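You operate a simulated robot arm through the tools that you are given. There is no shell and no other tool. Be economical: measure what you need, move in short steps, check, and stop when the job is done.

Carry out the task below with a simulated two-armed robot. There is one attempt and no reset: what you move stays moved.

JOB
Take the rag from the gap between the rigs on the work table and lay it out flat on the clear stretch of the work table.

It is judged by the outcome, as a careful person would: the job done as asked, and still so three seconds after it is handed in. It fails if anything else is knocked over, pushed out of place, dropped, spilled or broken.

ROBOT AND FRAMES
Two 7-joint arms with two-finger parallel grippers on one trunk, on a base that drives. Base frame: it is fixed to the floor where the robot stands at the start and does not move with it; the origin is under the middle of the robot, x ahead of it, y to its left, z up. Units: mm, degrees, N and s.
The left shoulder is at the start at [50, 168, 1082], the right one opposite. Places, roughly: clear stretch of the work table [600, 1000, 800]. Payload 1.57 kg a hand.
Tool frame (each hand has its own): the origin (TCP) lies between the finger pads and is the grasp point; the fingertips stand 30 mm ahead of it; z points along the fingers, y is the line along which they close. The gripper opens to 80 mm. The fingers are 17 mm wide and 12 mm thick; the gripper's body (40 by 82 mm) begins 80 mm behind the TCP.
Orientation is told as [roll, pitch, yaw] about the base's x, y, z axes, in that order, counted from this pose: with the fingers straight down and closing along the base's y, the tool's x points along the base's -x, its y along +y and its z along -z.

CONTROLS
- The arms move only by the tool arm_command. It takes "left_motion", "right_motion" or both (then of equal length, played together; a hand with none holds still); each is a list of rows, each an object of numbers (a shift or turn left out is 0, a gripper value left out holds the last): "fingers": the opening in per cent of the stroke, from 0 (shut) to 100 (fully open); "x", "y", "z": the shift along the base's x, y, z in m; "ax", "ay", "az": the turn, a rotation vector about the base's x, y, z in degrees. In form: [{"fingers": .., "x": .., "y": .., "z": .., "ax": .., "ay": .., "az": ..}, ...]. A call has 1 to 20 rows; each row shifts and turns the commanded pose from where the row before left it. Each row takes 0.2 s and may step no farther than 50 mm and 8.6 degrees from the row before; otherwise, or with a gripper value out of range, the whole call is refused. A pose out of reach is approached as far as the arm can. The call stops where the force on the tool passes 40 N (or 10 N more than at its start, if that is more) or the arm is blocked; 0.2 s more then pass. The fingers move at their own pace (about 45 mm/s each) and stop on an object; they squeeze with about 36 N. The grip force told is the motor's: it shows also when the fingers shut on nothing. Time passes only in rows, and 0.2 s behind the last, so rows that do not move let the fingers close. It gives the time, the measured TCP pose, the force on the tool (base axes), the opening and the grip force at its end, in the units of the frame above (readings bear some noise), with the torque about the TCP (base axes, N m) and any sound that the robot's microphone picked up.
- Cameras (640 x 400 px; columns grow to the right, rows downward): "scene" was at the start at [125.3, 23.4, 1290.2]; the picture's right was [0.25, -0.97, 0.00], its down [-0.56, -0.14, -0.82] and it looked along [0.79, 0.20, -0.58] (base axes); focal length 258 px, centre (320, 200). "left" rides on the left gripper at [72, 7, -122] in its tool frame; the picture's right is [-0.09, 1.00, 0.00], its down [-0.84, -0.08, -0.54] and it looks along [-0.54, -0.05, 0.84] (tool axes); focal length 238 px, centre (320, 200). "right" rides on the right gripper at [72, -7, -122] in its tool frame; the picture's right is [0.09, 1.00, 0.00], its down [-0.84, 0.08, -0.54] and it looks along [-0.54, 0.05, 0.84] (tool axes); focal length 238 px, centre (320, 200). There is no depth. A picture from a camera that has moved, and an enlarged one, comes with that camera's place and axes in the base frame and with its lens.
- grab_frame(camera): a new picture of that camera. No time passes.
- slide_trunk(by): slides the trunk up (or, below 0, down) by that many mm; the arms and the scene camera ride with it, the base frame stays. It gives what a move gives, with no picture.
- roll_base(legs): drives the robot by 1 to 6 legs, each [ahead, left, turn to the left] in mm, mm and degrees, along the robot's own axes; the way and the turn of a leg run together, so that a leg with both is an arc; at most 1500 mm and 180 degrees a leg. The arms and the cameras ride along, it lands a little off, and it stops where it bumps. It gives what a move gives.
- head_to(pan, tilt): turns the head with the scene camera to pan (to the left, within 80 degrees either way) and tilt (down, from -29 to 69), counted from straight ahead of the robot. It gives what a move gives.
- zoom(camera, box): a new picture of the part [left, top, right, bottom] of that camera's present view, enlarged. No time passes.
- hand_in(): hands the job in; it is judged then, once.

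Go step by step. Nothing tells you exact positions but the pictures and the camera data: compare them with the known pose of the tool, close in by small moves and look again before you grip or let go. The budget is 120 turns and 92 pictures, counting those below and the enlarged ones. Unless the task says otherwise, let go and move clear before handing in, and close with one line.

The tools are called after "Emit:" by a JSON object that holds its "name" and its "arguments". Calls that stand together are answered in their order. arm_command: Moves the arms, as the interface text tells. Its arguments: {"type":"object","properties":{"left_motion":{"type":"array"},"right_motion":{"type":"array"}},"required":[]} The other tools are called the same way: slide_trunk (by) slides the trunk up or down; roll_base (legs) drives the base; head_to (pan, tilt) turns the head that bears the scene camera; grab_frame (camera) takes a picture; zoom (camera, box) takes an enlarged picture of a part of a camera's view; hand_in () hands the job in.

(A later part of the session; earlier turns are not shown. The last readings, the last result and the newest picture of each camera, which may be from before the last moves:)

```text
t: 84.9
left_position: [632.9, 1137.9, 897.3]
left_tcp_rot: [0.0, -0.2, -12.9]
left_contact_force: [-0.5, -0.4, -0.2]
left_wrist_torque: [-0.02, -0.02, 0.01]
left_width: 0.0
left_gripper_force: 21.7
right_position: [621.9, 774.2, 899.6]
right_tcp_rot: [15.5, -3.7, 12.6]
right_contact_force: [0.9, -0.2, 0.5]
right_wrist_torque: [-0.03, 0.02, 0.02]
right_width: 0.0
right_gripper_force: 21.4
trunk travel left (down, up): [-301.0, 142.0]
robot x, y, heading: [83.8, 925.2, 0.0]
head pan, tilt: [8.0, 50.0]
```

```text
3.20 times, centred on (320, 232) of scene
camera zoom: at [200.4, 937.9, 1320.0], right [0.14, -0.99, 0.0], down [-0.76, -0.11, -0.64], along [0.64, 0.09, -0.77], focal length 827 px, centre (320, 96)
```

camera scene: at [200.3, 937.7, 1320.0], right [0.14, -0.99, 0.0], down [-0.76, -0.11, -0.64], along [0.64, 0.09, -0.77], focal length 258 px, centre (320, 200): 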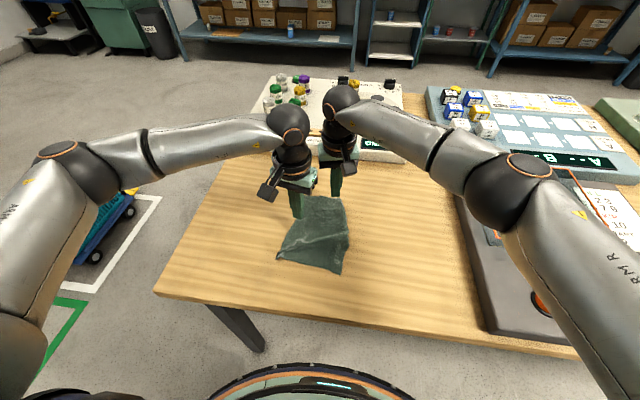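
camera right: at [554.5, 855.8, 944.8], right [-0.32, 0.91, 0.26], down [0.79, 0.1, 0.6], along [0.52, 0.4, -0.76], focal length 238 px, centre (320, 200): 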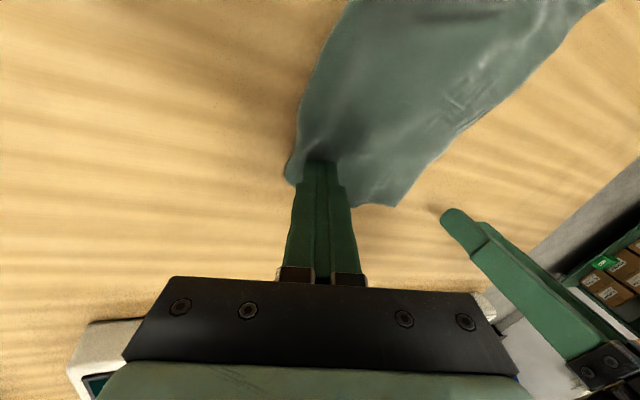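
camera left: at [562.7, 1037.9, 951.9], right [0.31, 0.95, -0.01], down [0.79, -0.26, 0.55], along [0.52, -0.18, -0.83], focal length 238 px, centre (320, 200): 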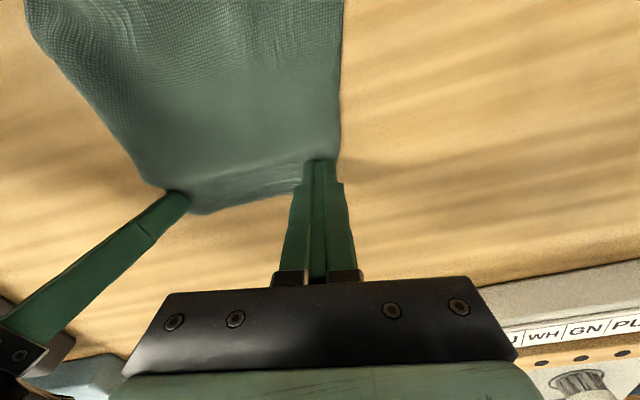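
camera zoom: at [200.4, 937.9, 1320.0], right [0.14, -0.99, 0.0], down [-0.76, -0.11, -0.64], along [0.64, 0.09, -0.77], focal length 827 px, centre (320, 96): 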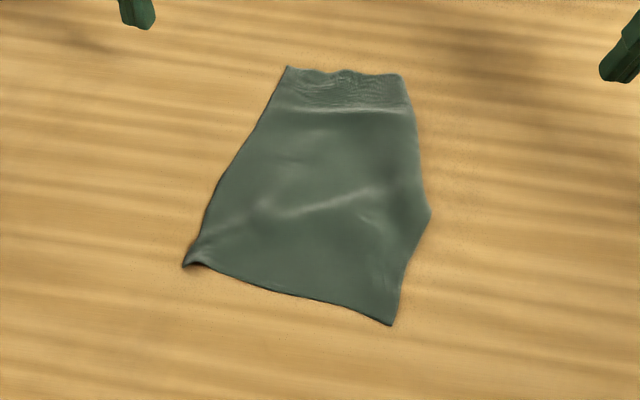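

On lifting, the stretched cloth sprang back and the far edge is about 96 mm, while the middle shows the true width is near 155 mm. Next time I'll spread both far corners together and ease off before lifting.

Emit:
{"name": "arm_command", "arguments": {"left_motion": [{"ax": -8, "x": 0.008}, {"ax": -8, "y": -0.02}, {"y": -0.025}, {"y": -0.025}, {"y": -0.025}, {"y": -0.02, "z": -0.025}, {"z": -0.025}, {"z": -0.008}, {}], "right_motion": [{"y": 0.033, "x": 0.015}, {"y": 0.033}, {"y": 0.034}, {"y": 0.034}, {"y": 0.034}, {"z": -0.025}, {"z": -0.025}, {"z": -0.008}, {}]}}

Emit:
{"name": "grab_frame", "arguments": {"camera": "left"}}

Emit:
{"name": "grab_frame", "arguments": {"camera": "right"}}

```text
t: 86.9
left_position: [641.6, 1024.9, 836.0]
left_tcp_rot: [-15.6, -3.5, -12.4]
left_contact_force: [0.5, 0.2, 0.2]
left_wrist_torque: [-0.04, -0.01, 0.0]
left_width: 0.1
left_gripper_force: 21.0
right_position: [638.4, 944.4, 840.7]
right_tcp_rot: [15.3, -3.8, 12.6]
right_contact_force: [0.1, -1.0, 0.0]
right_wrist_torque: [0.03, -0.05, -0.02]
right_width: 0.0
right_gripper_force: 21.2
trunk travel left (down, up): [-301.0, 142.0]
robot x, y, heading: [83.3, 921.3, 0.0]
head pan, tilt: [8.0, 50.0]
```

```text
31 pictures are left
camera left: at [572.9, 1078.7, 946.7], right [0.31, 0.91, -0.26], down [0.8, -0.1, 0.59], along [0.52, -0.39, -0.76], focal length 238 px, centre (320, 200)
```

left: 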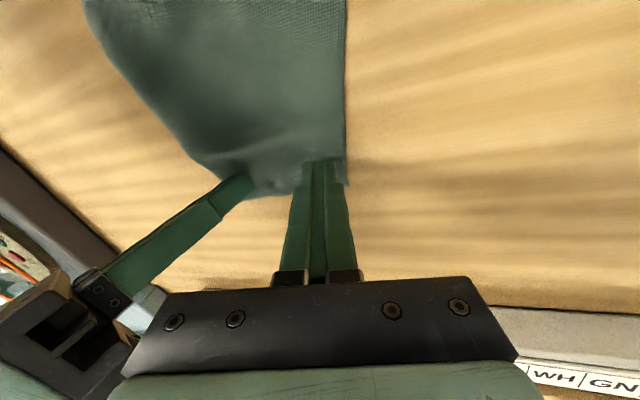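

```text
30 pictures are left
camera right: at [569.9, 891.0, 952.1], right [-0.32, 0.91, 0.26], down [0.8, 0.11, 0.6], along [0.52, 0.39, -0.76], focal length 238 px, centre (320, 200)
```

right: 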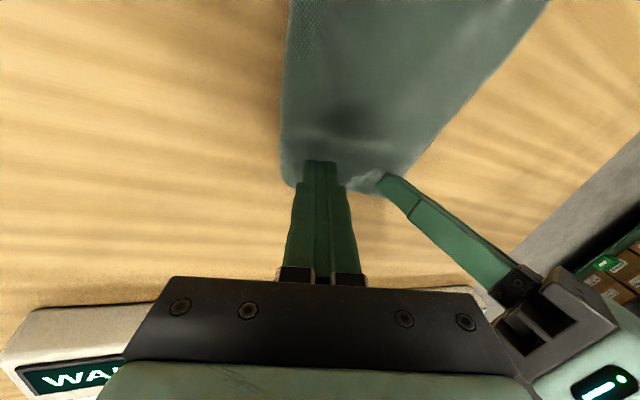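

Both are over the far corners. Pressing down to contact.

Emit:
{"name": "arm_command", "arguments": {"left_motion": [{"z": -0.003}, {"z": -0.002}, {"z": -0.001}, {}, {}], "right_motion": [{"z": -0.004}, {"z": -0.003}, {"z": -0.002}, {"z": -0.001}, {}]}}

```text
t: 88.1
left_position: [640.0, 1023.6, 834.5]
left_tcp_rot: [-15.6, -3.9, -12.2]
left_contact_force: [3.6, -0.3, 11.8]
left_wrist_torque: [0.01, -0.07, 0.0]
left_width: 0.1
left_gripper_force: 21.3
right_position: [637.7, 946.0, 833.6]
right_tcp_rot: [15.6, -3.9, 12.5]
right_contact_force: [2.9, -2.3, 16.8]
right_wrist_torque: [-0.12, -0.03, 0.01]
right_width: 0.1
right_gripper_force: 21.6
trunk travel left (down, up): [-301.0, 142.0]
robot x, y, heading: [83.7, 922.0, 0.1]
head pan, tilt: [8.0, 50.0]
```

Emit:
{"name": "arm_command", "arguments": {"left_motion": [{"z": -0.0015}, {"y": 0.004}, {"y": 0.004}, {"y": 0.004}, {"y": 0.004}, {"y": 0.004}, {"y": 0.003}, {}], "right_motion": [{"z": -0.001}, {"y": -0.005}, {"y": -0.005}, {"y": -0.005}, {"y": -0.005}, {"y": -0.005}, {"y": -0.004}, {}]}}

Emit:
{"name": "grab_frame", "arguments": {"camera": "left"}}

Emit:
{"name": "grab_frame", "arguments": {"camera": "right"}}

```text
t: 89.9
left_position: [638.6, 1043.4, 832.6]
left_tcp_rot: [-15.9, -3.9, -12.4]
left_contact_force: [-0.2, -18.7, 18.8]
left_wrist_torque: [-0.54, 0.04, 0.12]
left_width: 0.0
left_gripper_force: 21.3
right_position: [638.2, 917.5, 832.8]
right_tcp_rot: [15.8, -4.0, 12.6]
right_contact_force: [-0.4, 13.3, 20.8]
right_wrist_torque: [0.39, 0.17, -0.08]
right_width: 0.0
right_gripper_force: 21.8
trunk travel left (down, up): [-301.0, 142.0]
robot x, y, heading: [83.3, 926.2, 0.0]
head pan, tilt: [8.0, 50.0]
```

```text
29 pictures are left
camera left: at [570.8, 1099.4, 942.4], right [0.31, 0.91, -0.27], down [0.8, -0.1, 0.6], along [0.52, -0.4, -0.76], focal length 238 px, centre (320, 200)
```

left: 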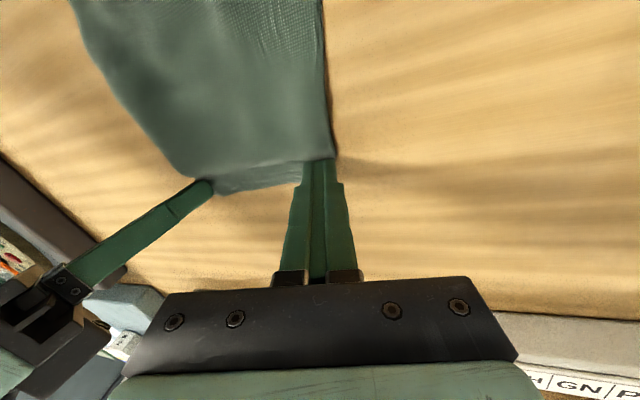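

```text
28 pictures are left
camera right: at [569.2, 862.5, 944.5], right [-0.32, 0.91, 0.27], down [0.79, 0.1, 0.6], along [0.52, 0.4, -0.76], focal length 238 px, centre (320, 200)
```

right: 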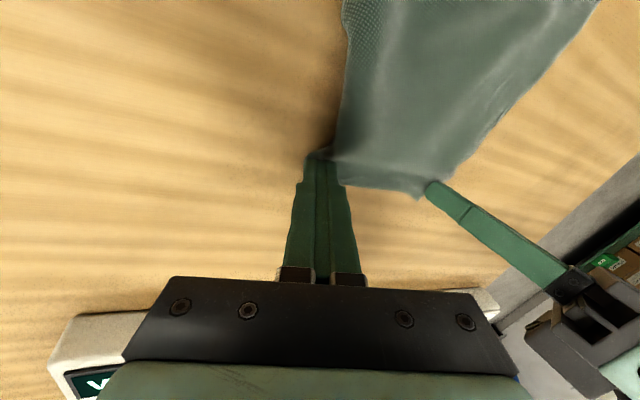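

Edge is taut again at roughly 120 mm. I'll ease both hands in a few millimetres before lifting so it doesn't spring back, then look.

Emit:
{"name": "arm_command", "arguments": {"left_motion": [{"y": -0.003}, {"y": -0.002}, {}, {"z": 0.003}, {"z": 0.01}, {"z": 0.03}, {"z": 0.04}, {"y": 0.04}, {"y": 0.04}, {"y": 0.04}, {}], "right_motion": [{"y": 0.003}, {"y": 0.002}, {}, {"z": 0.003}, {"z": 0.01}, {"z": 0.03}, {"z": 0.04}, {"y": -0.04}, {"y": -0.04}, {"y": -0.04}, {}]}}

Emit:
{"name": "zoom", "arguments": {"camera": "scene", "box": [250, 180, 380, 261]}}

```text
t: 92.3
left_position: [640.4, 1164.4, 913.3]
left_tcp_rot: [-15.7, -3.6, -12.2]
left_contact_force: [-0.1, -0.6, -1.3]
left_wrist_torque: [-0.01, -0.04, -0.01]
left_width: 0.1
left_gripper_force: 21.0
right_position: [638.7, 800.9, 915.4]
right_tcp_rot: [15.5, -3.7, 12.5]
right_contact_force: [0.2, -0.3, -0.5]
right_wrist_torque: [0.0, 0.01, 0.02]
right_width: 0.0
right_gripper_force: 21.3
trunk travel left (down, up): [-301.0, 142.0]
robot x, y, heading: [84.7, 923.1, -0.1]
head pan, tilt: [8.0, 50.0]
```

```text
4.92 times, centred on (315, 220) of scene
camera zoom: at [200.4, 937.9, 1320.0], right [0.14, -0.99, 0.0], down [-0.76, -0.11, -0.64], along [0.64, 0.09, -0.77], focal length 1273 px, centre (345, 99)
```

zoom: 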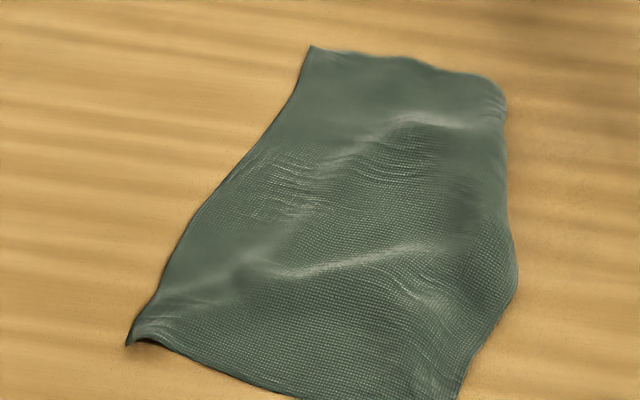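

Emit:
{"name": "grab_frame", "arguments": {"camera": "right"}}

Emit:
{"name": "grab_frame", "arguments": {"camera": "left"}}

```text
26 pictures are left
camera right: at [570.6, 745.9, 1027.2], right [-0.32, 0.91, 0.26], down [0.8, 0.11, 0.6], along [0.52, 0.4, -0.76], focal length 238 px, centre (320, 200)
```

right: 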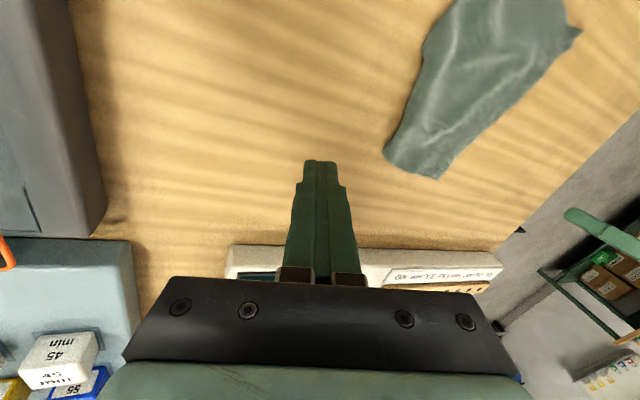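

```text
25 pictures are left
camera left: at [571.8, 1219.1, 1023.5], right [0.31, 0.91, -0.26], down [0.8, -0.1, 0.59], along [0.52, -0.39, -0.76], focal length 238 px, centre (320, 200)
```

left: 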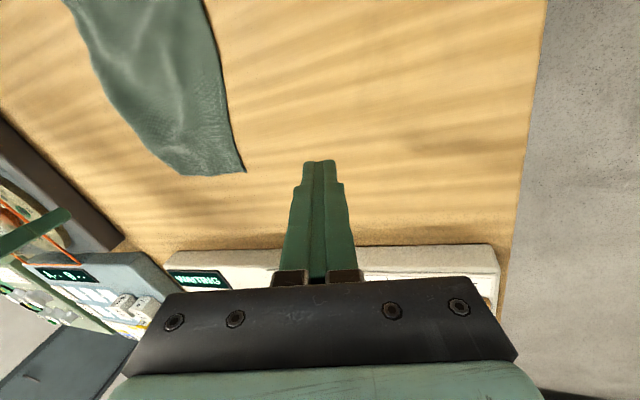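

Emit:
{"name": "zoom", "arguments": {"camera": "right", "box": [370, 0, 600, 190]}}

```text
2.11 times, centred on (485, 95) of right
camera zoom: at [570.6, 745.9, 1027.2], right [-0.32, 0.91, 0.26], down [0.8, 0.11, 0.6], along [0.52, 0.4, -0.76], focal length 502 px, centre (-27, 421)
```

zoom: 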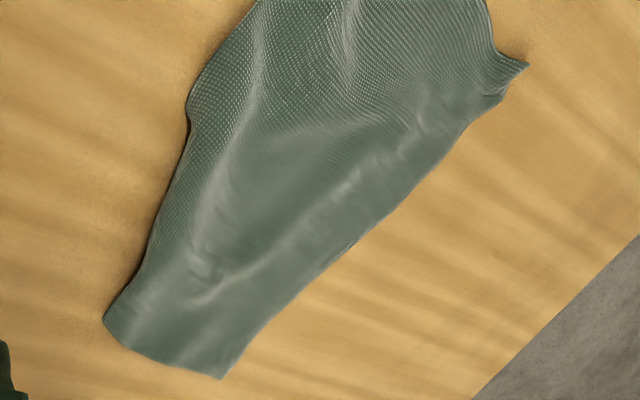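

The close-up explains the narrow edge: the far-right corner is folded underneath along a line from about [540, 905] to [645, 917]. I'll pinch that fold with the right hand, lift so the flap hangs free, and lay it back down open.

Emit:
{"name": "arm_command", "arguments": {"right_motion": [{"ax": -8, "fingers": 50, "y": 0.02}, {"ax": -8, "y": 0.025}, {"y": 0.025, "x": -0.003}, {"y": 0.025}, {"y": 0.024}, {"z": -0.03}, {"z": -0.035}, {"z": -0.01}, {}]}}

Emit:
{"name": "grab_frame", "arguments": {"camera": "right"}}

```text
t: 94.3
left_position: [639.6, 1163.8, 912.8]
left_tcp_rot: [-15.8, -3.6, -12.3]
left_contact_force: [0.1, 0.4, -0.3]
left_wrist_torque: [-0.01, -0.03, 0.01]
left_width: 0.0
left_gripper_force: 21.4
right_position: [637.2, 919.9, 840.1]
right_tcp_rot: [-0.1, -0.1, 13.1]
right_contact_force: [-0.6, -0.1, 0.4]
right_wrist_torque: [-0.03, -0.01, 0.04]
right_width: 39.9
right_gripper_force: 0.1
trunk travel left (down, up): [-301.0, 142.0]
robot x, y, heading: [83.0, 926.4, -0.1]
head pan, tilt: [8.0, 50.0]
```

```text
23 pictures are left
camera right: at [568.5, 898.9, 963.0], right [-0.32, 0.95, 0.0], down [0.8, 0.27, 0.54], along [0.52, 0.17, -0.84], focal length 238 px, centre (320, 200)
```

right: 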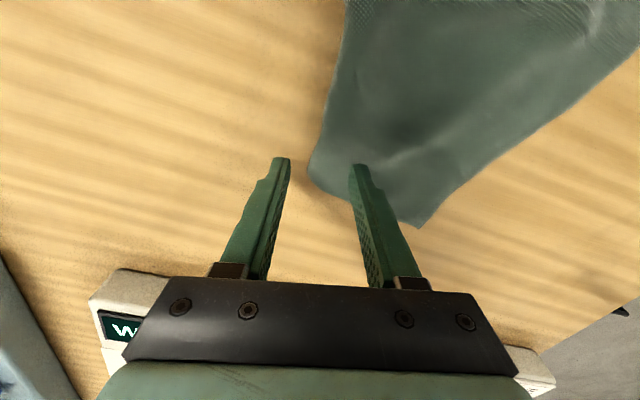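

Emit:
{"name": "arm_command", "arguments": {"right_motion": [{"x": -0.008}, {"z": -0.005}, {"z": -0.003}, {"z": -0.001}, {"fingers": 0}, {}, {}, {}, {"z": 0.01}, {"z": 0.015}, {"z": 0.015}, {"z": 0.015}, {"z": 0.015}, {}]}}

Emit:
{"name": "grab_frame", "arguments": {"camera": "right"}}

Emit:
{"name": "zoom", "arguments": {"camera": "scene", "box": [250, 170, 380, 251]}}

```text
t: 97.3
left_position: [639.1, 1163.3, 912.5]
left_tcp_rot: [-15.8, -3.7, -12.4]
left_contact_force: [0.2, 0.9, 0.5]
left_wrist_torque: [0.04, -0.04, 0.0]
left_width: 0.0
left_gripper_force: 21.7
right_position: [628.1, 921.3, 899.9]
right_tcp_rot: [-0.1, -0.1, 13.1]
right_contact_force: [0.0, -0.1, -0.6]
right_wrist_torque: [-0.02, -0.01, 0.03]
right_width: 2.3
right_gripper_force: 23.5
trunk travel left (down, up): [-301.0, 142.0]
robot x, y, heading: [81.4, 922.3, 0.1]
head pan, tilt: [8.0, 50.0]
```

```text
22 pictures are left
camera right: at [560.1, 900.2, 1022.3], right [-0.31, 0.95, 0.0], down [0.8, 0.27, 0.54], along [0.52, 0.17, -0.84], focal length 238 px, centre (320, 200)
```

right: 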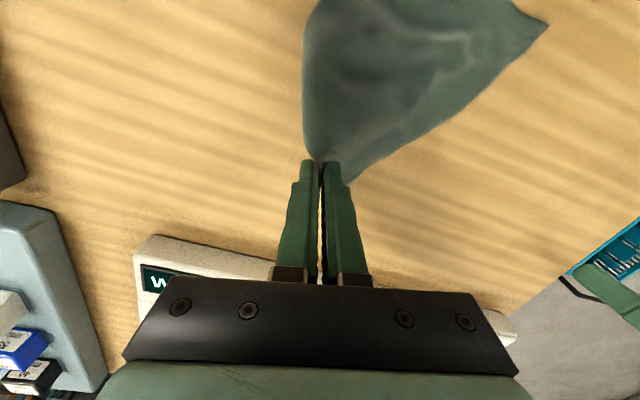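

```text
4.92 times, centred on (315, 210) of scene
camera zoom: at [200.4, 937.9, 1320.0], right [0.14, -0.99, 0.0], down [-0.76, -0.11, -0.64], along [0.64, 0.09, -0.77], focal length 1273 px, centre (345, 148)
```

zoom: 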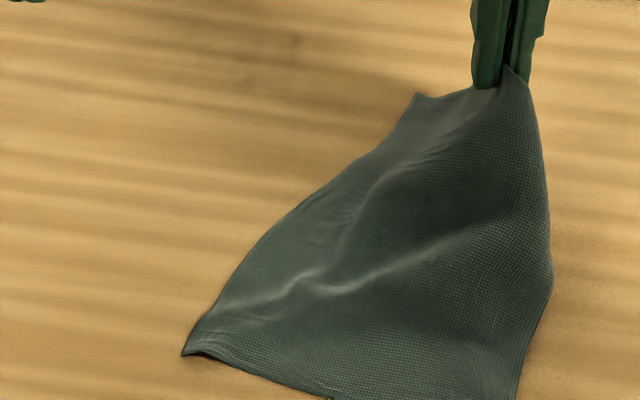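

Held. I'll check the underside from the left camera.

Emit:
{"name": "zoom", "arguments": {"camera": "left", "box": [40, 0, 300, 190]}}

```text
2.11 times, centred on (170, 95) of left
camera zoom: at [571.9, 1218.6, 1023.5], right [0.31, 0.91, -0.26], down [0.8, -0.1, 0.59], along [0.52, -0.39, -0.76], focal length 502 px, centre (636, 421)
```

zoom: 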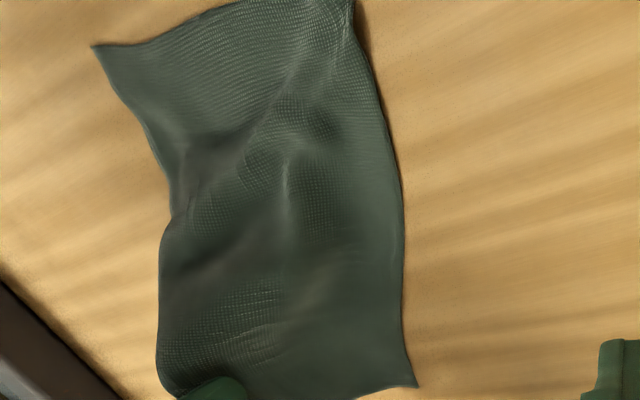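

The flap should be hanging now. I'll lower until it touches, then sweep +y over it so it ends on the outer side.

Emit:
{"name": "arm_command", "arguments": {"right_motion": [{"z": 0.02}, {"z": 0.01}, {}, {"z": -0.02}, {"z": -0.02}, {"z": -0.01, "y": 0.01}, {"z": -0.005, "y": 0.015}, {"z": -0.005, "y": 0.015}, {"z": -0.005, "y": 0.015}, {}]}}

Emit:
{"name": "zoom", "arguments": {"camera": "scene", "box": [250, 170, 380, 251]}}

Emit:
{"name": "grab_frame", "arguments": {"camera": "right"}}

```text
t: 99.5
left_position: [640.1, 1164.8, 913.3]
left_tcp_rot: [-15.7, -3.7, -12.4]
left_contact_force: [0.3, 0.3, -0.2]
left_wrist_torque: [0.0, -0.02, -0.01]
left_width: 0.4
left_gripper_force: 21.1
right_position: [627.6, 975.0, 862.8]
right_tcp_rot: [-0.2, -0.2, 13.1]
right_contact_force: [0.4, -0.1, -0.9]
right_wrist_torque: [-0.03, -0.02, -0.01]
right_width: 2.5
right_gripper_force: 24.1
trunk travel left (down, up): [-301.0, 142.0]
robot x, y, heading: [85.7, 922.9, -0.0]
head pan, tilt: [8.0, 50.0]
```

```text
4.92 times, centred on (315, 210) of scene
camera zoom: at [200.3, 937.8, 1320.0], right [0.14, -0.99, 0.0], down [-0.76, -0.11, -0.64], along [0.64, 0.09, -0.77], focal length 1273 px, centre (345, 148)
```

zoom: 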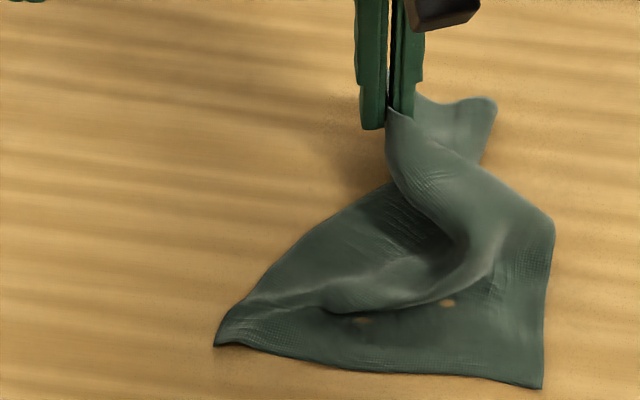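

```text
18 pictures are left
camera right: at [558.8, 954.0, 985.2], right [-0.32, 0.95, 0.0], down [0.8, 0.27, 0.54], along [0.52, 0.17, -0.84], focal length 238 px, centre (320, 200)
```

right: 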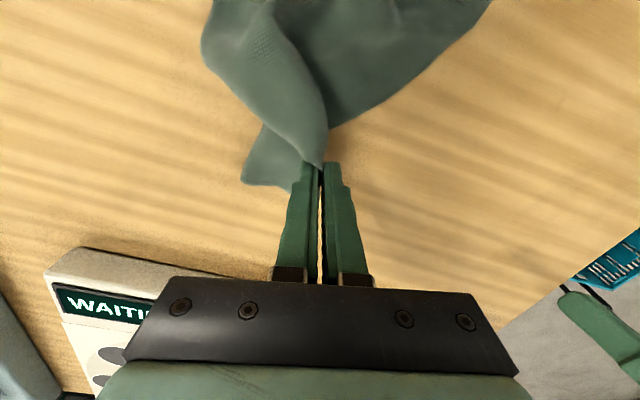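

That swept the edge over itself without freeing the flap. The cleaner route is a full redo: put this corner back, regrasp the near corners as before, let the rag hang free, and lay it again with the hem trailing. First I return the corner outward and release.

Emit:
{"name": "arm_command", "arguments": {"right_motion": [{"z": 0.02, "y": -0.01}, {"z": 0.01, "y": -0.02}, {"y": -0.025}, {"y": -0.025}, {"z": -0.02, "y": -0.01}, {"z": -0.02}, {"z": -0.015}, {"z": -0.004}, {"fingers": 40}, {}, {}, {"z": 0.03}, {"z": 0.04}, {"y": -0.05, "z": 0.02}, {"y": -0.05}, {"y": -0.02}, {}]}}

Emit:
{"name": "zoom", "arguments": {"camera": "scene", "box": [230, 170, 400, 276]}}

```text
refused: row 14 steps farther than a row can; nothing moved
```

```text
3.76 times, centred on (315, 223) of scene
camera zoom: at [200.3, 937.8, 1320.0], right [0.14, -0.99, 0.0], down [-0.76, -0.11, -0.64], along [0.64, 0.09, -0.77], focal length 973 px, centre (339, 113)
```

zoom: 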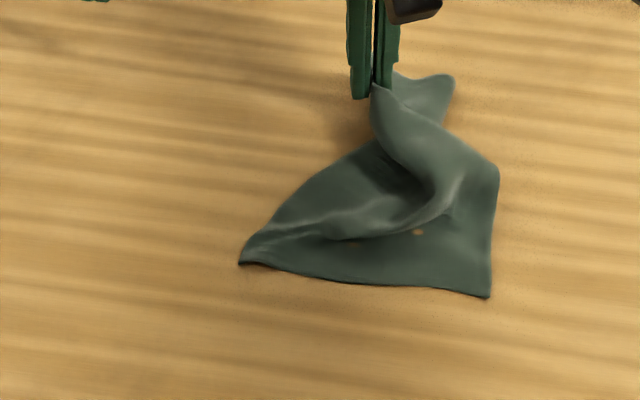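

Emit:
{"name": "arm_command", "arguments": {"right_motion": [{"z": 0.02, "y": -0.01}, {"z": 0.01, "y": -0.02}, {"y": -0.025}, {"y": -0.025}, {"z": -0.02, "y": -0.01}, {"z": -0.02}, {"z": -0.015}, {"z": -0.004}, {"fingers": 40}, {}, {}, {"z": 0.03}, {"z": 0.04}, {"y": -0.04, "z": 0.02}, {"y": -0.045}, {"y": -0.02}, {}]}}

Emit:
{"name": "zoom", "arguments": {"camera": "scene", "box": [230, 170, 400, 276]}}

```text
t: 103.1
left_position: [639.3, 1163.4, 912.6]
left_tcp_rot: [-15.7, -3.7, -12.3]
left_contact_force: [-0.1, -1.0, -0.3]
left_wrist_torque: [0.03, 0.04, 0.04]
left_width: 0.2
left_gripper_force: 21.7
right_position: [626.9, 779.6, 926.7]
right_tcp_rot: [-0.2, -0.1, 13.1]
right_contact_force: [0.3, -0.2, -0.8]
right_wrist_torque: [0.04, -0.01, 0.04]
right_width: 32.1
right_gripper_force: 0.0
trunk travel left (down, up): [-301.0, 142.0]
robot x, y, heading: [85.8, 925.9, 0.0]
head pan, tilt: [8.0, 50.0]
```

```text
3.76 times, centred on (315, 223) of scene
camera zoom: at [200.3, 937.9, 1320.0], right [0.14, -0.99, 0.0], down [-0.76, -0.11, -0.64], along [0.64, 0.09, -0.77], focal length 973 px, centre (339, 113)
```

zoom: 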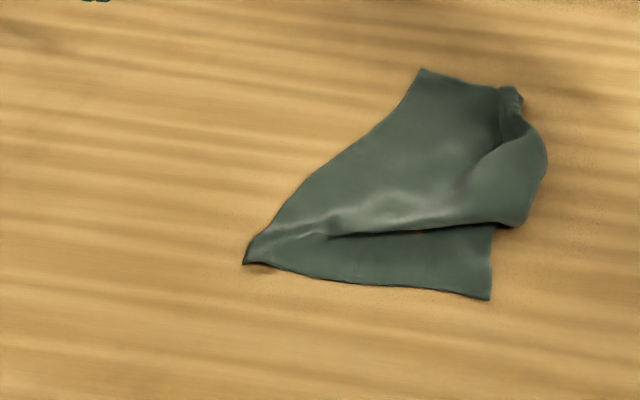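

The near corners are now at about [505, 1039] and [502, 889], square to y. I'll bring both hands over them at ±45° as in the first grasp.

Emit:
{"name": "arm_command", "arguments": {"left_motion": [{"ax": 8, "x": -0.019, "fingers": 50}, {"ax": 8, "x": -0.019}, {"az": -8, "x": -0.019, "y": -0.024}, {"az": -8, "x": -0.019, "y": -0.024}, {"az": -8, "x": -0.019, "y": -0.024}, {"az": -8, "x": -0.02, "y": -0.024}, {"y": -0.024}, {"y": -0.023}, {}], "right_motion": [{"az": 8, "x": -0.018, "fingers": 50}, {"az": 8, "x": -0.018}, {"az": 8, "x": -0.018, "y": 0.021}, {"az": 8, "x": -0.018, "y": 0.021}, {"x": -0.017, "y": 0.021}, {"x": -0.017, "y": 0.021}, {"y": 0.022}, {"y": 0.022}, {}]}}

Emit:
{"name": "grab_frame", "arguments": {"camera": "left"}}

Emit:
{"name": "grab_frame", "arguments": {"camera": "right"}}

```text
t: 105.1
left_position: [522.8, 1018.0, 913.6]
left_tcp_rot: [-0.1, -0.1, -44.9]
left_contact_force: [0.9, 0.5, -0.2]
left_wrist_torque: [-0.01, 0.04, 0.05]
left_width: 40.1
left_gripper_force: 0.0
right_position: [522.4, 909.9, 922.9]
right_tcp_rot: [-0.1, 0.0, 45.0]
right_contact_force: [0.6, 0.2, 0.5]
right_wrist_torque: [0.01, 0.01, -0.01]
right_width: 39.9
right_gripper_force: 0.0
trunk travel left (down, up): [-301.0, 142.0]
robot x, y, heading: [84.5, 927.3, 0.2]
head pan, tilt: [8.0, 50.0]
```

```text
15 pictures are left
camera left: at [478.1, 1073.3, 1034.3], right [0.77, 0.64, 0.0], down [0.54, -0.64, 0.54], along [0.35, -0.42, -0.84], focal length 238 px, centre (320, 200)
```

left: 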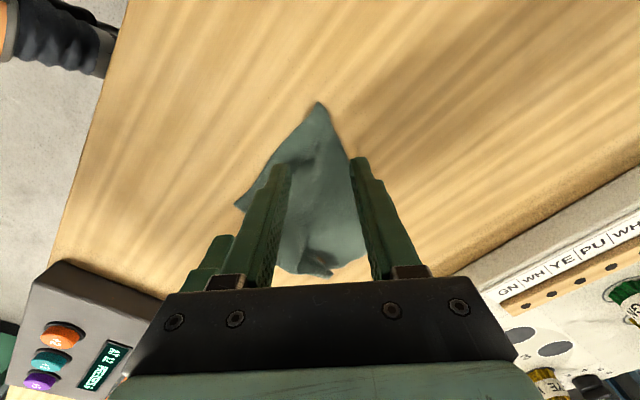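

```text
14 pictures are left
camera right: at [475.7, 855.6, 1046.1], right [-0.77, 0.64, 0.0], down [0.54, 0.65, 0.54], along [0.35, 0.42, -0.84], focal length 238 px, centre (320, 200)
```

right: 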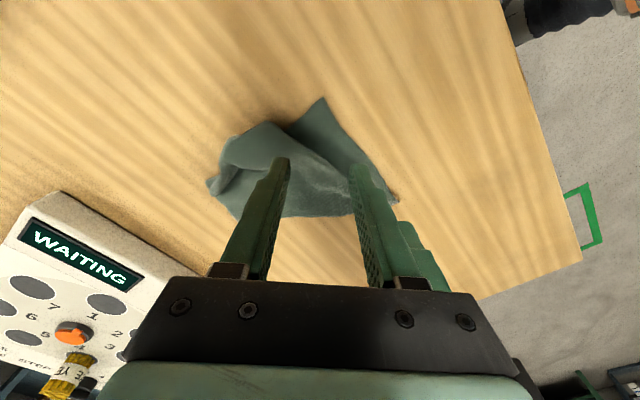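

Good alignment. I'll take the right one slightly nearer its corner to avoid the overlapping fold, and lower both.

Emit:
{"name": "arm_command", "arguments": {"left_motion": [{"z": -0.02}, {"z": -0.02}, {"z": -0.02}, {"z": -0.016}, {"z": -0.003}, {"z": -0.002}, {}, {}], "right_motion": [{"z": -0.02, "x": -0.006, "y": -0.006}, {"z": -0.025}, {"z": -0.02}, {"z": -0.019}, {"z": -0.004}, {"z": -0.002}, {}, {}]}}

```text
t: 106.9
left_position: [525.4, 1018.8, 831.2]
left_tcp_rot: [0.0, -0.3, -44.9]
left_contact_force: [-0.1, -0.3, 5.7]
left_wrist_torque: [-0.13, 0.08, 0.0]
left_width: 39.9
left_gripper_force: 0.1
right_position: [516.3, 901.7, 833.2]
right_tcp_rot: [-0.1, -0.1, 45.1]
right_contact_force: [-0.2, 0.0, 0.4]
right_wrist_torque: [0.0, 0.0, 0.01]
right_width: 40.1
right_gripper_force: 0.0
trunk travel left (down, up): [-301.0, 142.0]
robot x, y, heading: [83.2, 924.3, 0.4]
head pan, tilt: [8.0, 50.0]
```

Emit:
{"name": "arm_command", "arguments": {"left_motion": [{"z": -0.001}, {}, {}, {"fingers": 0}, {}, {}, {}, {}, {}], "right_motion": [{"z": -0.002}, {"z": -0.002}, {}, {"fingers": 0}, {}, {}, {}, {}, {}]}}

Emit:
{"name": "arm_command", "arguments": {"left_motion": [{"z": 0.01}, {"z": 0.015}, {"z": 0.02}, {"z": 0.02}, {"z": 0.02}, {"z": 0.02}, {"z": 0.02}, {}], "right_motion": [{"z": 0.01}, {"z": 0.015}, {"z": 0.02}, {"z": 0.02}, {"z": 0.02}, {"z": 0.02}, {"z": 0.02}, {}]}}

Emit:
{"name": "grab_frame", "arguments": {"camera": "scene"}}

```text
t: 108.9
left_position: [524.8, 1019.0, 832.3]
left_tcp_rot: [0.1, -0.3, -44.9]
left_contact_force: [-2.7, -11.6, 17.3]
left_wrist_torque: [-0.4, 0.13, 0.06]
left_width: 3.2
left_gripper_force: 24.3
right_position: [515.6, 902.5, 832.2]
right_tcp_rot: [0.0, -0.3, 45.1]
right_contact_force: [0.1, 11.1, 5.5]
right_wrist_torque: [0.38, 0.02, 0.08]
right_width: 2.3
right_gripper_force: 23.8
trunk travel left (down, up): [-301.0, 142.0]
robot x, y, heading: [84.1, 923.8, 0.2]
head pan, tilt: [8.0, 50.0]
```

```text
t: 110.7
left_position: [523.1, 1020.3, 957.1]
left_tcp_rot: [0.0, -0.1, -44.8]
left_contact_force: [-0.7, -3.0, -0.4]
left_wrist_torque: [-0.08, 0.0, 0.01]
left_width: 2.9
left_gripper_force: 24.2
right_position: [516.9, 901.9, 956.7]
right_tcp_rot: [0.0, -0.1, 45.1]
right_contact_force: [0.4, 3.1, 0.8]
right_wrist_torque: [0.08, 0.02, 0.04]
right_width: 2.4
right_gripper_force: 24.4
trunk travel left (down, up): [-301.0, 142.0]
robot x, y, heading: [81.1, 923.8, 0.0]
head pan, tilt: [8.0, 50.0]
```

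```text
13 pictures are left
camera scene: at [200.4, 937.9, 1320.0], right [0.14, -0.99, 0.0], down [-0.76, -0.11, -0.64], along [0.64, 0.09, -0.77], focal length 258 px, centre (320, 200)
```

scene: 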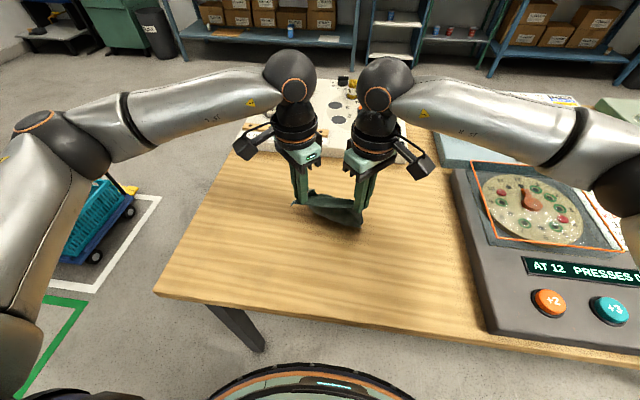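

Both corners are held, now 118 mm apart (better spread than before). I'll raise the trunk so the rag hangs free, shake it gently and look.

Emit:
{"name": "slide_trunk", "arguments": {"by": 138}}

Emit:
{"name": "arm_command", "arguments": {"left_motion": [{"x": -0.03}, {"x": 0.03}, {"x": -0.03}, {"x": 0.03}, {"x": -0.03}, {"x": 0.03}, {}, {}, {"y": 0.001}, {}], "right_motion": [{"x": -0.03}, {"x": 0.03}, {"x": -0.03}, {"x": 0.03}, {"x": -0.03}, {"x": 0.03}, {}, {}, {"y": -0.001}, {}]}}

Emit:
{"name": "zoom", "arguments": {"camera": "scene", "box": [240, 120, 450, 251]}}

```text
t: 112.3
left_position: [524.6, 1019.5, 1095.5]
left_tcp_rot: [-0.1, -0.1, -44.7]
left_contact_force: [-0.3, -3.5, -0.6]
left_wrist_torque: [-0.06, 0.01, 0.03]
left_width: 3.0
left_gripper_force: 24.1
right_position: [517.5, 903.0, 1095.7]
right_tcp_rot: [-0.1, -0.1, 45.1]
right_contact_force: [0.0, 2.7, -0.3]
right_wrist_torque: [0.08, -0.04, 0.05]
right_width: 2.7
right_gripper_force: 24.4
trunk travel left (down, up): [-439.0, 4.0]
robot x, y, heading: [87.1, 926.9, 0.0]
head pan, tilt: [8.0, 50.0]
```

```text
t: 114.5
left_position: [523.7, 1021.6, 1096.2]
left_tcp_rot: [0.0, -0.1, -44.8]
left_contact_force: [0.1, -6.9, 0.1]
left_wrist_torque: [-0.24, -0.02, 0.07]
left_width: 3.2
left_gripper_force: 24.2
right_position: [519.7, 899.9, 1093.0]
right_tcp_rot: [0.1, -0.2, 45.1]
right_contact_force: [-0.2, 7.6, 0.3]
right_wrist_torque: [0.21, 0.02, 0.08]
right_width: 2.6
right_gripper_force: 23.6
trunk travel left (down, up): [-439.0, 4.0]
robot x, y, heading: [85.7, 923.2, 0.3]
head pan, tilt: [8.0, 50.0]
```

```text
3.05 times, centred on (345, 186) of scene
camera zoom: at [200.6, 937.8, 1458.0], right [0.14, -0.99, 0.0], down [-0.76, -0.11, -0.64], along [0.64, 0.09, -0.77], focal length 788 px, centre (244, 244)
```

zoom: 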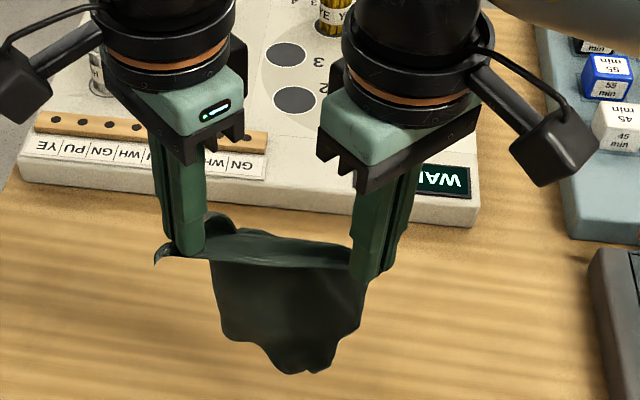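

The rag hangs freely but its sides curve because the pinches are at 45°. Turning each hand further (towards closing along x) should flatten the sheet; I'll try 24° more.

Emit:
{"name": "arm_command", "arguments": {"left_motion": [{"az": -8, "x": -0.01}, {"az": -8, "x": -0.01}, {"az": -8, "x": -0.01}, {}], "right_motion": [{"az": 8, "x": -0.01}, {"az": 8, "x": -0.01}, {"az": 8, "x": -0.006}, {}]}}

Emit:
{"name": "arm_command", "arguments": {"left_motion": [{"ay": -8}, {"ay": -8}, {"ay": -8}, {"x": 0.025, "z": -0.005}, {"x": 0.025, "z": -0.005}, {"x": 0.025, "z": -0.005}, {"x": 0.025, "z": -0.005}, {"x": 0.025, "z": -0.005}, {"x": 0.025, "z": -0.005}, {}, {}], "right_motion": [{"ay": -8}, {"ay": -8}, {"ay": -8}, {"x": 0.025, "z": -0.005}, {"x": 0.025, "z": -0.005}, {"x": 0.025, "z": -0.005}, {"x": 0.025, "z": -0.005}, {"x": 0.025, "z": -0.005}, {"x": 0.025, "z": -0.005}, {}, {}]}}

Emit:
{"name": "zoom", "arguments": {"camera": "scene", "box": [240, 120, 450, 251]}}

```text
t: 115.5
left_position: [497.0, 1022.0, 1095.2]
left_tcp_rot: [0.0, -0.1, -64.9]
left_contact_force: [0.0, -4.2, 0.5]
left_wrist_torque: [-0.14, 0.01, 0.07]
left_width: 3.1
left_gripper_force: 24.3
left hand out of reach, approached as far as the arm can: row 3
right_position: [492.9, 900.2, 1092.8]
right_tcp_rot: [-0.1, -0.1, 69.1]
right_contact_force: [0.2, 4.0, 0.0]
right_wrist_torque: [0.17, 0.0, 0.01]
right_width: 2.6
right_gripper_force: 23.8
trunk travel left (down, up): [-439.0, 4.0]
robot x, y, heading: [82.1, 930.3, -0.1]
head pan, tilt: [8.0, 50.0]
```

```text
t: 117.9
left_position: [630.9, 1020.1, 1067.6]
left_tcp_rot: [21.9, -10.2, -66.7]
left_contact_force: [0.2, -0.8, -0.3]
left_wrist_torque: [-0.03, 0.05, 0.0]
left_width: 2.9
left_gripper_force: 24.0
left hand out of reach, approached as far as the arm can: row 9
right_position: [625.0, 902.5, 1068.1]
right_tcp_rot: [-22.7, -8.5, 70.8]
right_contact_force: [-0.4, 1.6, 0.3]
right_wrist_torque: [0.06, 0.04, 0.02]
right_width: 2.4
right_gripper_force: 24.1
right hand out of reach, approached as far as the arm can: row 9
trunk travel left (down, up): [-439.0, 4.0]
robot x, y, heading: [85.6, 925.0, 0.4]
head pan, tilt: [8.0, 50.0]
```

```text
3.05 times, centred on (345, 186) of scene
camera zoom: at [200.3, 938.0, 1458.1], right [0.14, -0.99, 0.0], down [-0.76, -0.11, -0.64], along [0.64, 0.09, -0.77], focal length 788 px, centre (244, 244)
```

zoom: 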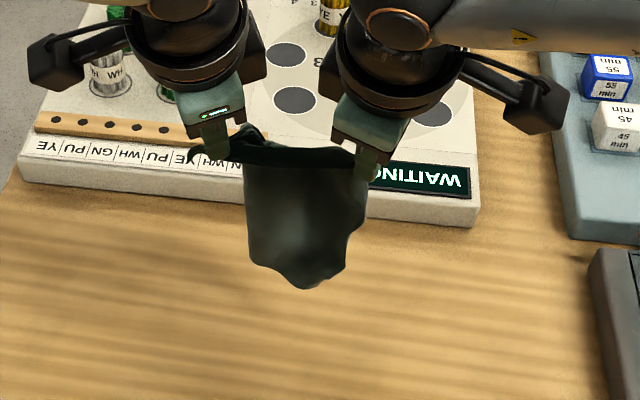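

Emit:
{"name": "grab_frame", "arguments": {"camera": "left"}}

```text
10 pictures are left
camera left: at [560.1, 1089.0, 1169.4], right [0.86, 0.34, 0.38], down [0.04, -0.79, 0.61], along [0.51, -0.51, -0.69], focal length 238 px, centre (320, 200)
```

left: 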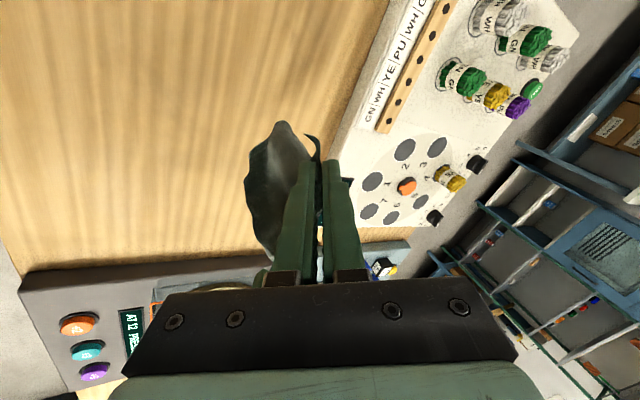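

From the side, the hem's middle leads toward the robot and its corners curl away, which is what tucks them under. Turning the hands the other way (to about ±25°) should curl the corners toward me instead, so they land on top or open.

Emit:
{"name": "arm_command", "arguments": {"left_motion": [{"az": 8}, {"az": 8}, {"az": 8}, {"az": 8}, {"az": 8}, {}, {}, {}], "right_motion": [{"az": -8}, {"az": -8}, {"az": -8}, {"az": -8}, {"az": -8}, {"az": -4}, {}, {}]}}

Emit:
{"name": "grab_frame", "arguments": {"camera": "left"}}

```text
t: 118.9
left_position: [639.2, 1031.3, 1070.0]
left_tcp_rot: [20.3, -11.8, -36.2]
left_contact_force: [-0.2, -24.4, -0.3]
left_wrist_torque: [-0.6, 0.02, -0.41]
left_width: 2.4
left_gripper_force: 23.8
right_position: [633.2, 894.8, 1069.6]
right_tcp_rot: [-21.2, -10.1, 40.8]
right_contact_force: [1.2, 23.5, -0.3]
right_wrist_torque: [0.62, -0.04, 0.35]
right_width: 2.7
right_gripper_force: 24.4
trunk travel left (down, up): [-439.0, 4.0]
robot x, y, heading: [86.9, 924.3, -0.1]
head pan, tilt: [8.0, 50.0]
stopped in row 4 (right hand): the force on the tool passed its limit (the readings are from after the stop); the commanded pose is now the measured one
```

```text
9 pictures are left
camera left: at [543.4, 1057.6, 1168.6], right [0.57, 0.74, 0.36], down [0.43, -0.64, 0.64], along [0.7, -0.21, -0.68], focal length 238 px, centre (320, 200)
```

left: 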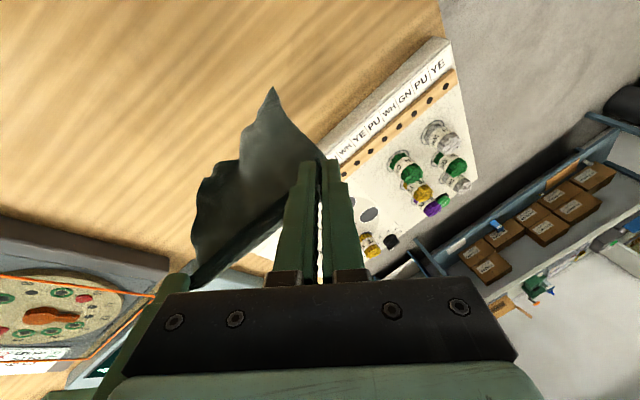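

The sheet is now wide and flat; tension is a bit high at 24 N. I'll relax it a few millimetres, move in farther, let it settle, then lay with the hands already drawing back as the hem touches.

Emit:
{"name": "arm_command", "arguments": {"left_motion": [{"y": -0.002}, {"y": -0.002}, {"x": 0.012, "z": -0.013}, {"x": 0.012, "z": -0.013}, {"x": 0.012, "z": -0.013}, {}, {}, {}], "right_motion": [{"y": 0.002}, {"y": 0.002}, {"x": 0.015, "z": -0.013}, {"x": 0.014, "z": -0.013}, {"x": 0.013, "z": -0.013}, {}, {}, {}]}}

```text
t: 120.7
left_position: [680.2, 1036.1, 1029.6]
left_tcp_rot: [20.5, -12.1, -34.9]
left_contact_force: [-1.0, -30.4, 0.3]
left_wrist_torque: [-0.76, 0.03, -0.49]
left_width: 2.5
left_gripper_force: 23.8
right_position: [673.6, 896.5, 1029.7]
right_tcp_rot: [-21.4, -10.1, 41.2]
right_contact_force: [1.2, 30.7, -0.8]
right_wrist_torque: [0.75, -0.02, 0.49]
right_width: 2.6
right_gripper_force: 24.4
trunk travel left (down, up): [-439.0, 4.0]
robot x, y, heading: [81.4, 927.0, 0.3]
head pan, tilt: [8.0, 50.0]
```

Emit:
{"name": "arm_command", "arguments": {"left_motion": [{"y": -0.004}, {"y": -0.004}, {}, {}], "right_motion": [{"y": 0.003}, {"y": 0.002}, {}, {}]}}

Emit:
{"name": "zoom", "arguments": {"camera": "scene", "box": [240, 120, 450, 251]}}

```text
t: 121.7
left_position: [684.2, 1033.1, 1030.0]
left_tcp_rot: [20.3, -12.2, -34.1]
left_contact_force: [-0.9, -35.5, 0.1]
left_wrist_torque: [-0.88, 0.07, -0.55]
left_width: 2.6
left_gripper_force: 23.9
right_position: [678.2, 894.4, 1029.7]
right_tcp_rot: [-21.3, -10.4, 40.1]
right_contact_force: [1.2, 36.1, 0.2]
right_wrist_torque: [0.89, -0.02, 0.58]
right_width: 3.1
right_gripper_force: 24.3
trunk travel left (down, up): [-439.0, 4.0]
robot x, y, heading: [85.4, 927.6, 0.2]
head pan, tilt: [8.0, 50.0]
```

```text
3.05 times, centred on (345, 186) of scene
camera zoom: at [200.3, 937.9, 1458.0], right [0.14, -0.99, 0.0], down [-0.76, -0.11, -0.64], along [0.64, 0.09, -0.77], focal length 788 px, centre (244, 244)
```

zoom: 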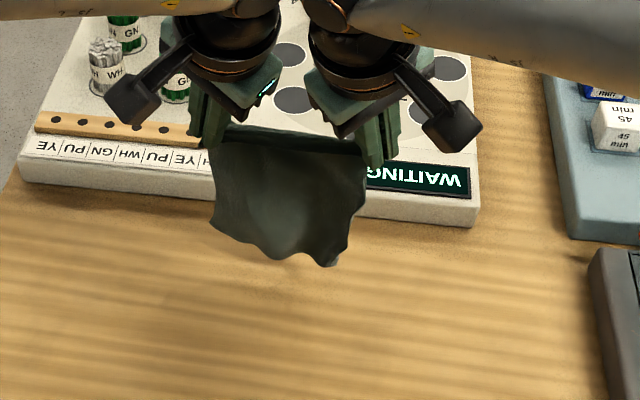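

The wrists are leaning on each other: the yaw turned the tilt outward, which stretches the cloth. I'll roll the bodies apart again.

Emit:
{"name": "arm_command", "arguments": {"left_motion": [{"ax": -6.5}, {"ax": -6.5}, {"ax": -3}, {"y": -0.003}, {}], "right_motion": [{"ax": 6.5}, {"ax": 6.5}, {"ax": 3}, {"y": 0.003}, {}]}}

```text
t: 122.9
left_position: [675.3, 1017.2, 1030.7]
left_tcp_rot: [7.1, -20.4, -32.4]
left_contact_force: [-0.1, 0.3, -0.3]
left_wrist_torque: [0.02, 0.01, 0.01]
left_width: 2.3
left_gripper_force: 23.9
right_position: [675.3, 904.6, 1030.0]
right_tcp_rot: [-8.9, -19.8, 37.5]
right_contact_force: [-1.1, -0.4, -0.2]
right_wrist_torque: [-0.04, -0.02, -0.02]
right_width: 2.2
right_gripper_force: 23.7
trunk travel left (down, up): [-439.0, 4.0]
robot x, y, heading: [83.2, 924.4, -0.1]
head pan, tilt: [8.0, 50.0]
```

Emit:
{"name": "arm_command", "arguments": {"left_motion": [{"y": 0.004}, {"y": 0.004}, {}, {}], "right_motion": [{"y": -0.004}, {"y": -0.003}, {}, {}]}}

Emit:
{"name": "zoom", "arguments": {"camera": "scene", "box": [240, 120, 450, 251]}}

```text
t: 123.9
left_position: [674.4, 1026.4, 1029.3]
left_tcp_rot: [7.1, -20.3, -32.4]
left_contact_force: [0.4, -0.6, 0.7]
left_wrist_torque: [0.02, 0.0, -0.02]
left_width: 2.2
left_gripper_force: 23.3
right_position: [674.7, 898.1, 1030.1]
right_tcp_rot: [-9.0, -19.8, 37.5]
right_contact_force: [0.2, 0.7, 0.4]
right_wrist_torque: [-0.02, -0.06, -0.01]
right_width: 2.3
right_gripper_force: 23.7
trunk travel left (down, up): [-439.0, 4.0]
robot x, y, heading: [85.5, 924.5, 0.0]
head pan, tilt: [8.0, 50.0]
```

```text
3.05 times, centred on (345, 186) of scene
camera zoom: at [200.3, 937.9, 1458.0], right [0.14, -0.99, 0.0], down [-0.76, -0.11, -0.64], along [0.64, 0.09, -0.77], focal length 788 px, centre (244, 244)
```

zoom: 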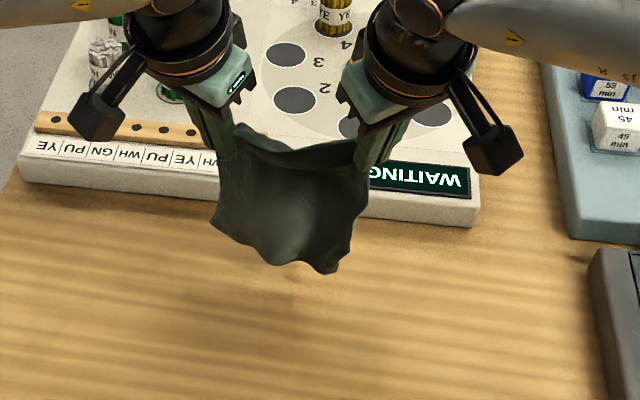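

The rag now hangs broad and nearly flat, hem as wide as the top. Laying it down in one smooth backward-and-down draw.

Emit:
{"name": "arm_command", "arguments": {"left_motion": [{"x": -0.01, "z": -0.012, "y": 0.001}, {"x": -0.01, "z": -0.012}, {"x": -0.013, "z": -0.008}, {"x": -0.013, "z": -0.008}, {"x": -0.013, "z": -0.008}, {"x": -0.013, "z": -0.008}, {"x": -0.015, "z": -0.012}, {"x": -0.015, "z": -0.012}, {"x": -0.015, "z": -0.012}, {"x": -0.015, "z": -0.012}, {"x": -0.014, "z": -0.014, "ay": 6}, {"x": -0.014, "z": -0.014, "ay": 6}, {"x": -0.014, "z": -0.014, "ay": 6}, {"x": -0.012, "z": -0.014}, {}], "right_motion": [{"x": -0.01, "z": -0.012, "y": -0.001}, {"x": -0.01, "z": -0.012}, {"x": -0.013, "z": -0.008}, {"x": -0.013, "z": -0.008}, {"x": -0.013, "z": -0.008}, {"x": -0.013, "z": -0.008}, {"x": -0.015, "z": -0.012}, {"x": -0.015, "z": -0.012}, {"x": -0.015, "z": -0.012}, {"x": -0.015, "z": -0.012}, {"x": -0.014, "z": -0.014, "ay": 6}, {"x": -0.014, "z": -0.014, "ay": 6}, {"x": -0.014, "z": -0.014, "ay": 6}, {"x": -0.012, "z": -0.014}, {}]}}

Emit:
{"name": "grab_frame", "arguments": {"camera": "right"}}

```text
t: 127.1
left_position: [489.1, 1027.5, 868.5]
left_tcp_rot: [-2.5, -4.8, -30.4]
left_contact_force: [0.5, 0.6, -0.1]
left_wrist_torque: [0.0, -0.04, -0.03]
left_width: 2.4
left_gripper_force: 23.8
right_position: [489.6, 895.6, 867.7]
right_tcp_rot: [2.0, -5.3, 35.0]
right_contact_force: [-0.1, -0.1, -0.2]
right_wrist_torque: [-0.03, 0.0, -0.03]
right_width: 2.0
right_gripper_force: 24.2
trunk travel left (down, up): [-439.0, 4.0]
robot x, y, heading: [84.2, 925.5, 0.6]
head pan, tilt: [8.0, 50.0]
```

```text
6 pictures are left
camera right: at [428.2, 840.7, 984.2], right [-0.65, 0.76, 0.03], down [0.61, 0.5, 0.62], along [0.46, 0.42, -0.79], focal length 238 px, centre (320, 200)
```

right: 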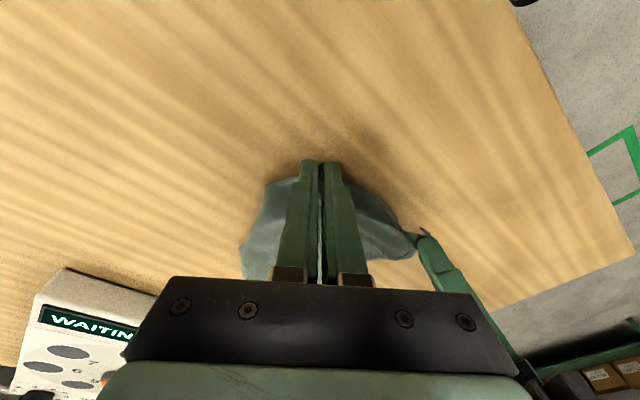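

Looks wide and orderly. Finishing: down to the surface with a small pull back, then release and lift clear.

Emit:
{"name": "arm_command", "arguments": {"left_motion": [{"x": -0.007, "z": -0.01}, {"x": -0.007, "z": -0.01}, {"x": -0.006, "z": -0.009}, {"x": -0.006, "z": -0.005}, {"x": -0.004}, {"z": -0.002}, {}], "right_motion": [{"x": -0.007, "z": -0.01}, {"x": -0.007, "z": -0.01}, {"x": -0.006, "z": -0.009}, {"x": -0.006, "z": -0.005}, {"x": -0.004}, {"z": -0.002}, {}]}}

```text
t: 128.7
left_position: [459.7, 1027.2, 835.8]
left_tcp_rot: [-2.5, -5.0, -30.3]
left_contact_force: [0.0, 0.9, 4.2]
left_wrist_torque: [-0.01, -0.03, 0.0]
left_width: 2.1
left_gripper_force: 23.4
right_position: [458.4, 896.2, 833.3]
right_tcp_rot: [2.1, -5.2, 35.1]
right_contact_force: [0.3, -0.2, 1.0]
right_wrist_torque: [0.0, 0.0, -0.02]
right_width: 2.7
right_gripper_force: 23.2
trunk travel left (down, up): [-439.0, 4.0]
robot x, y, heading: [80.9, 920.0, 0.1]
head pan, tilt: [8.0, 50.0]
```

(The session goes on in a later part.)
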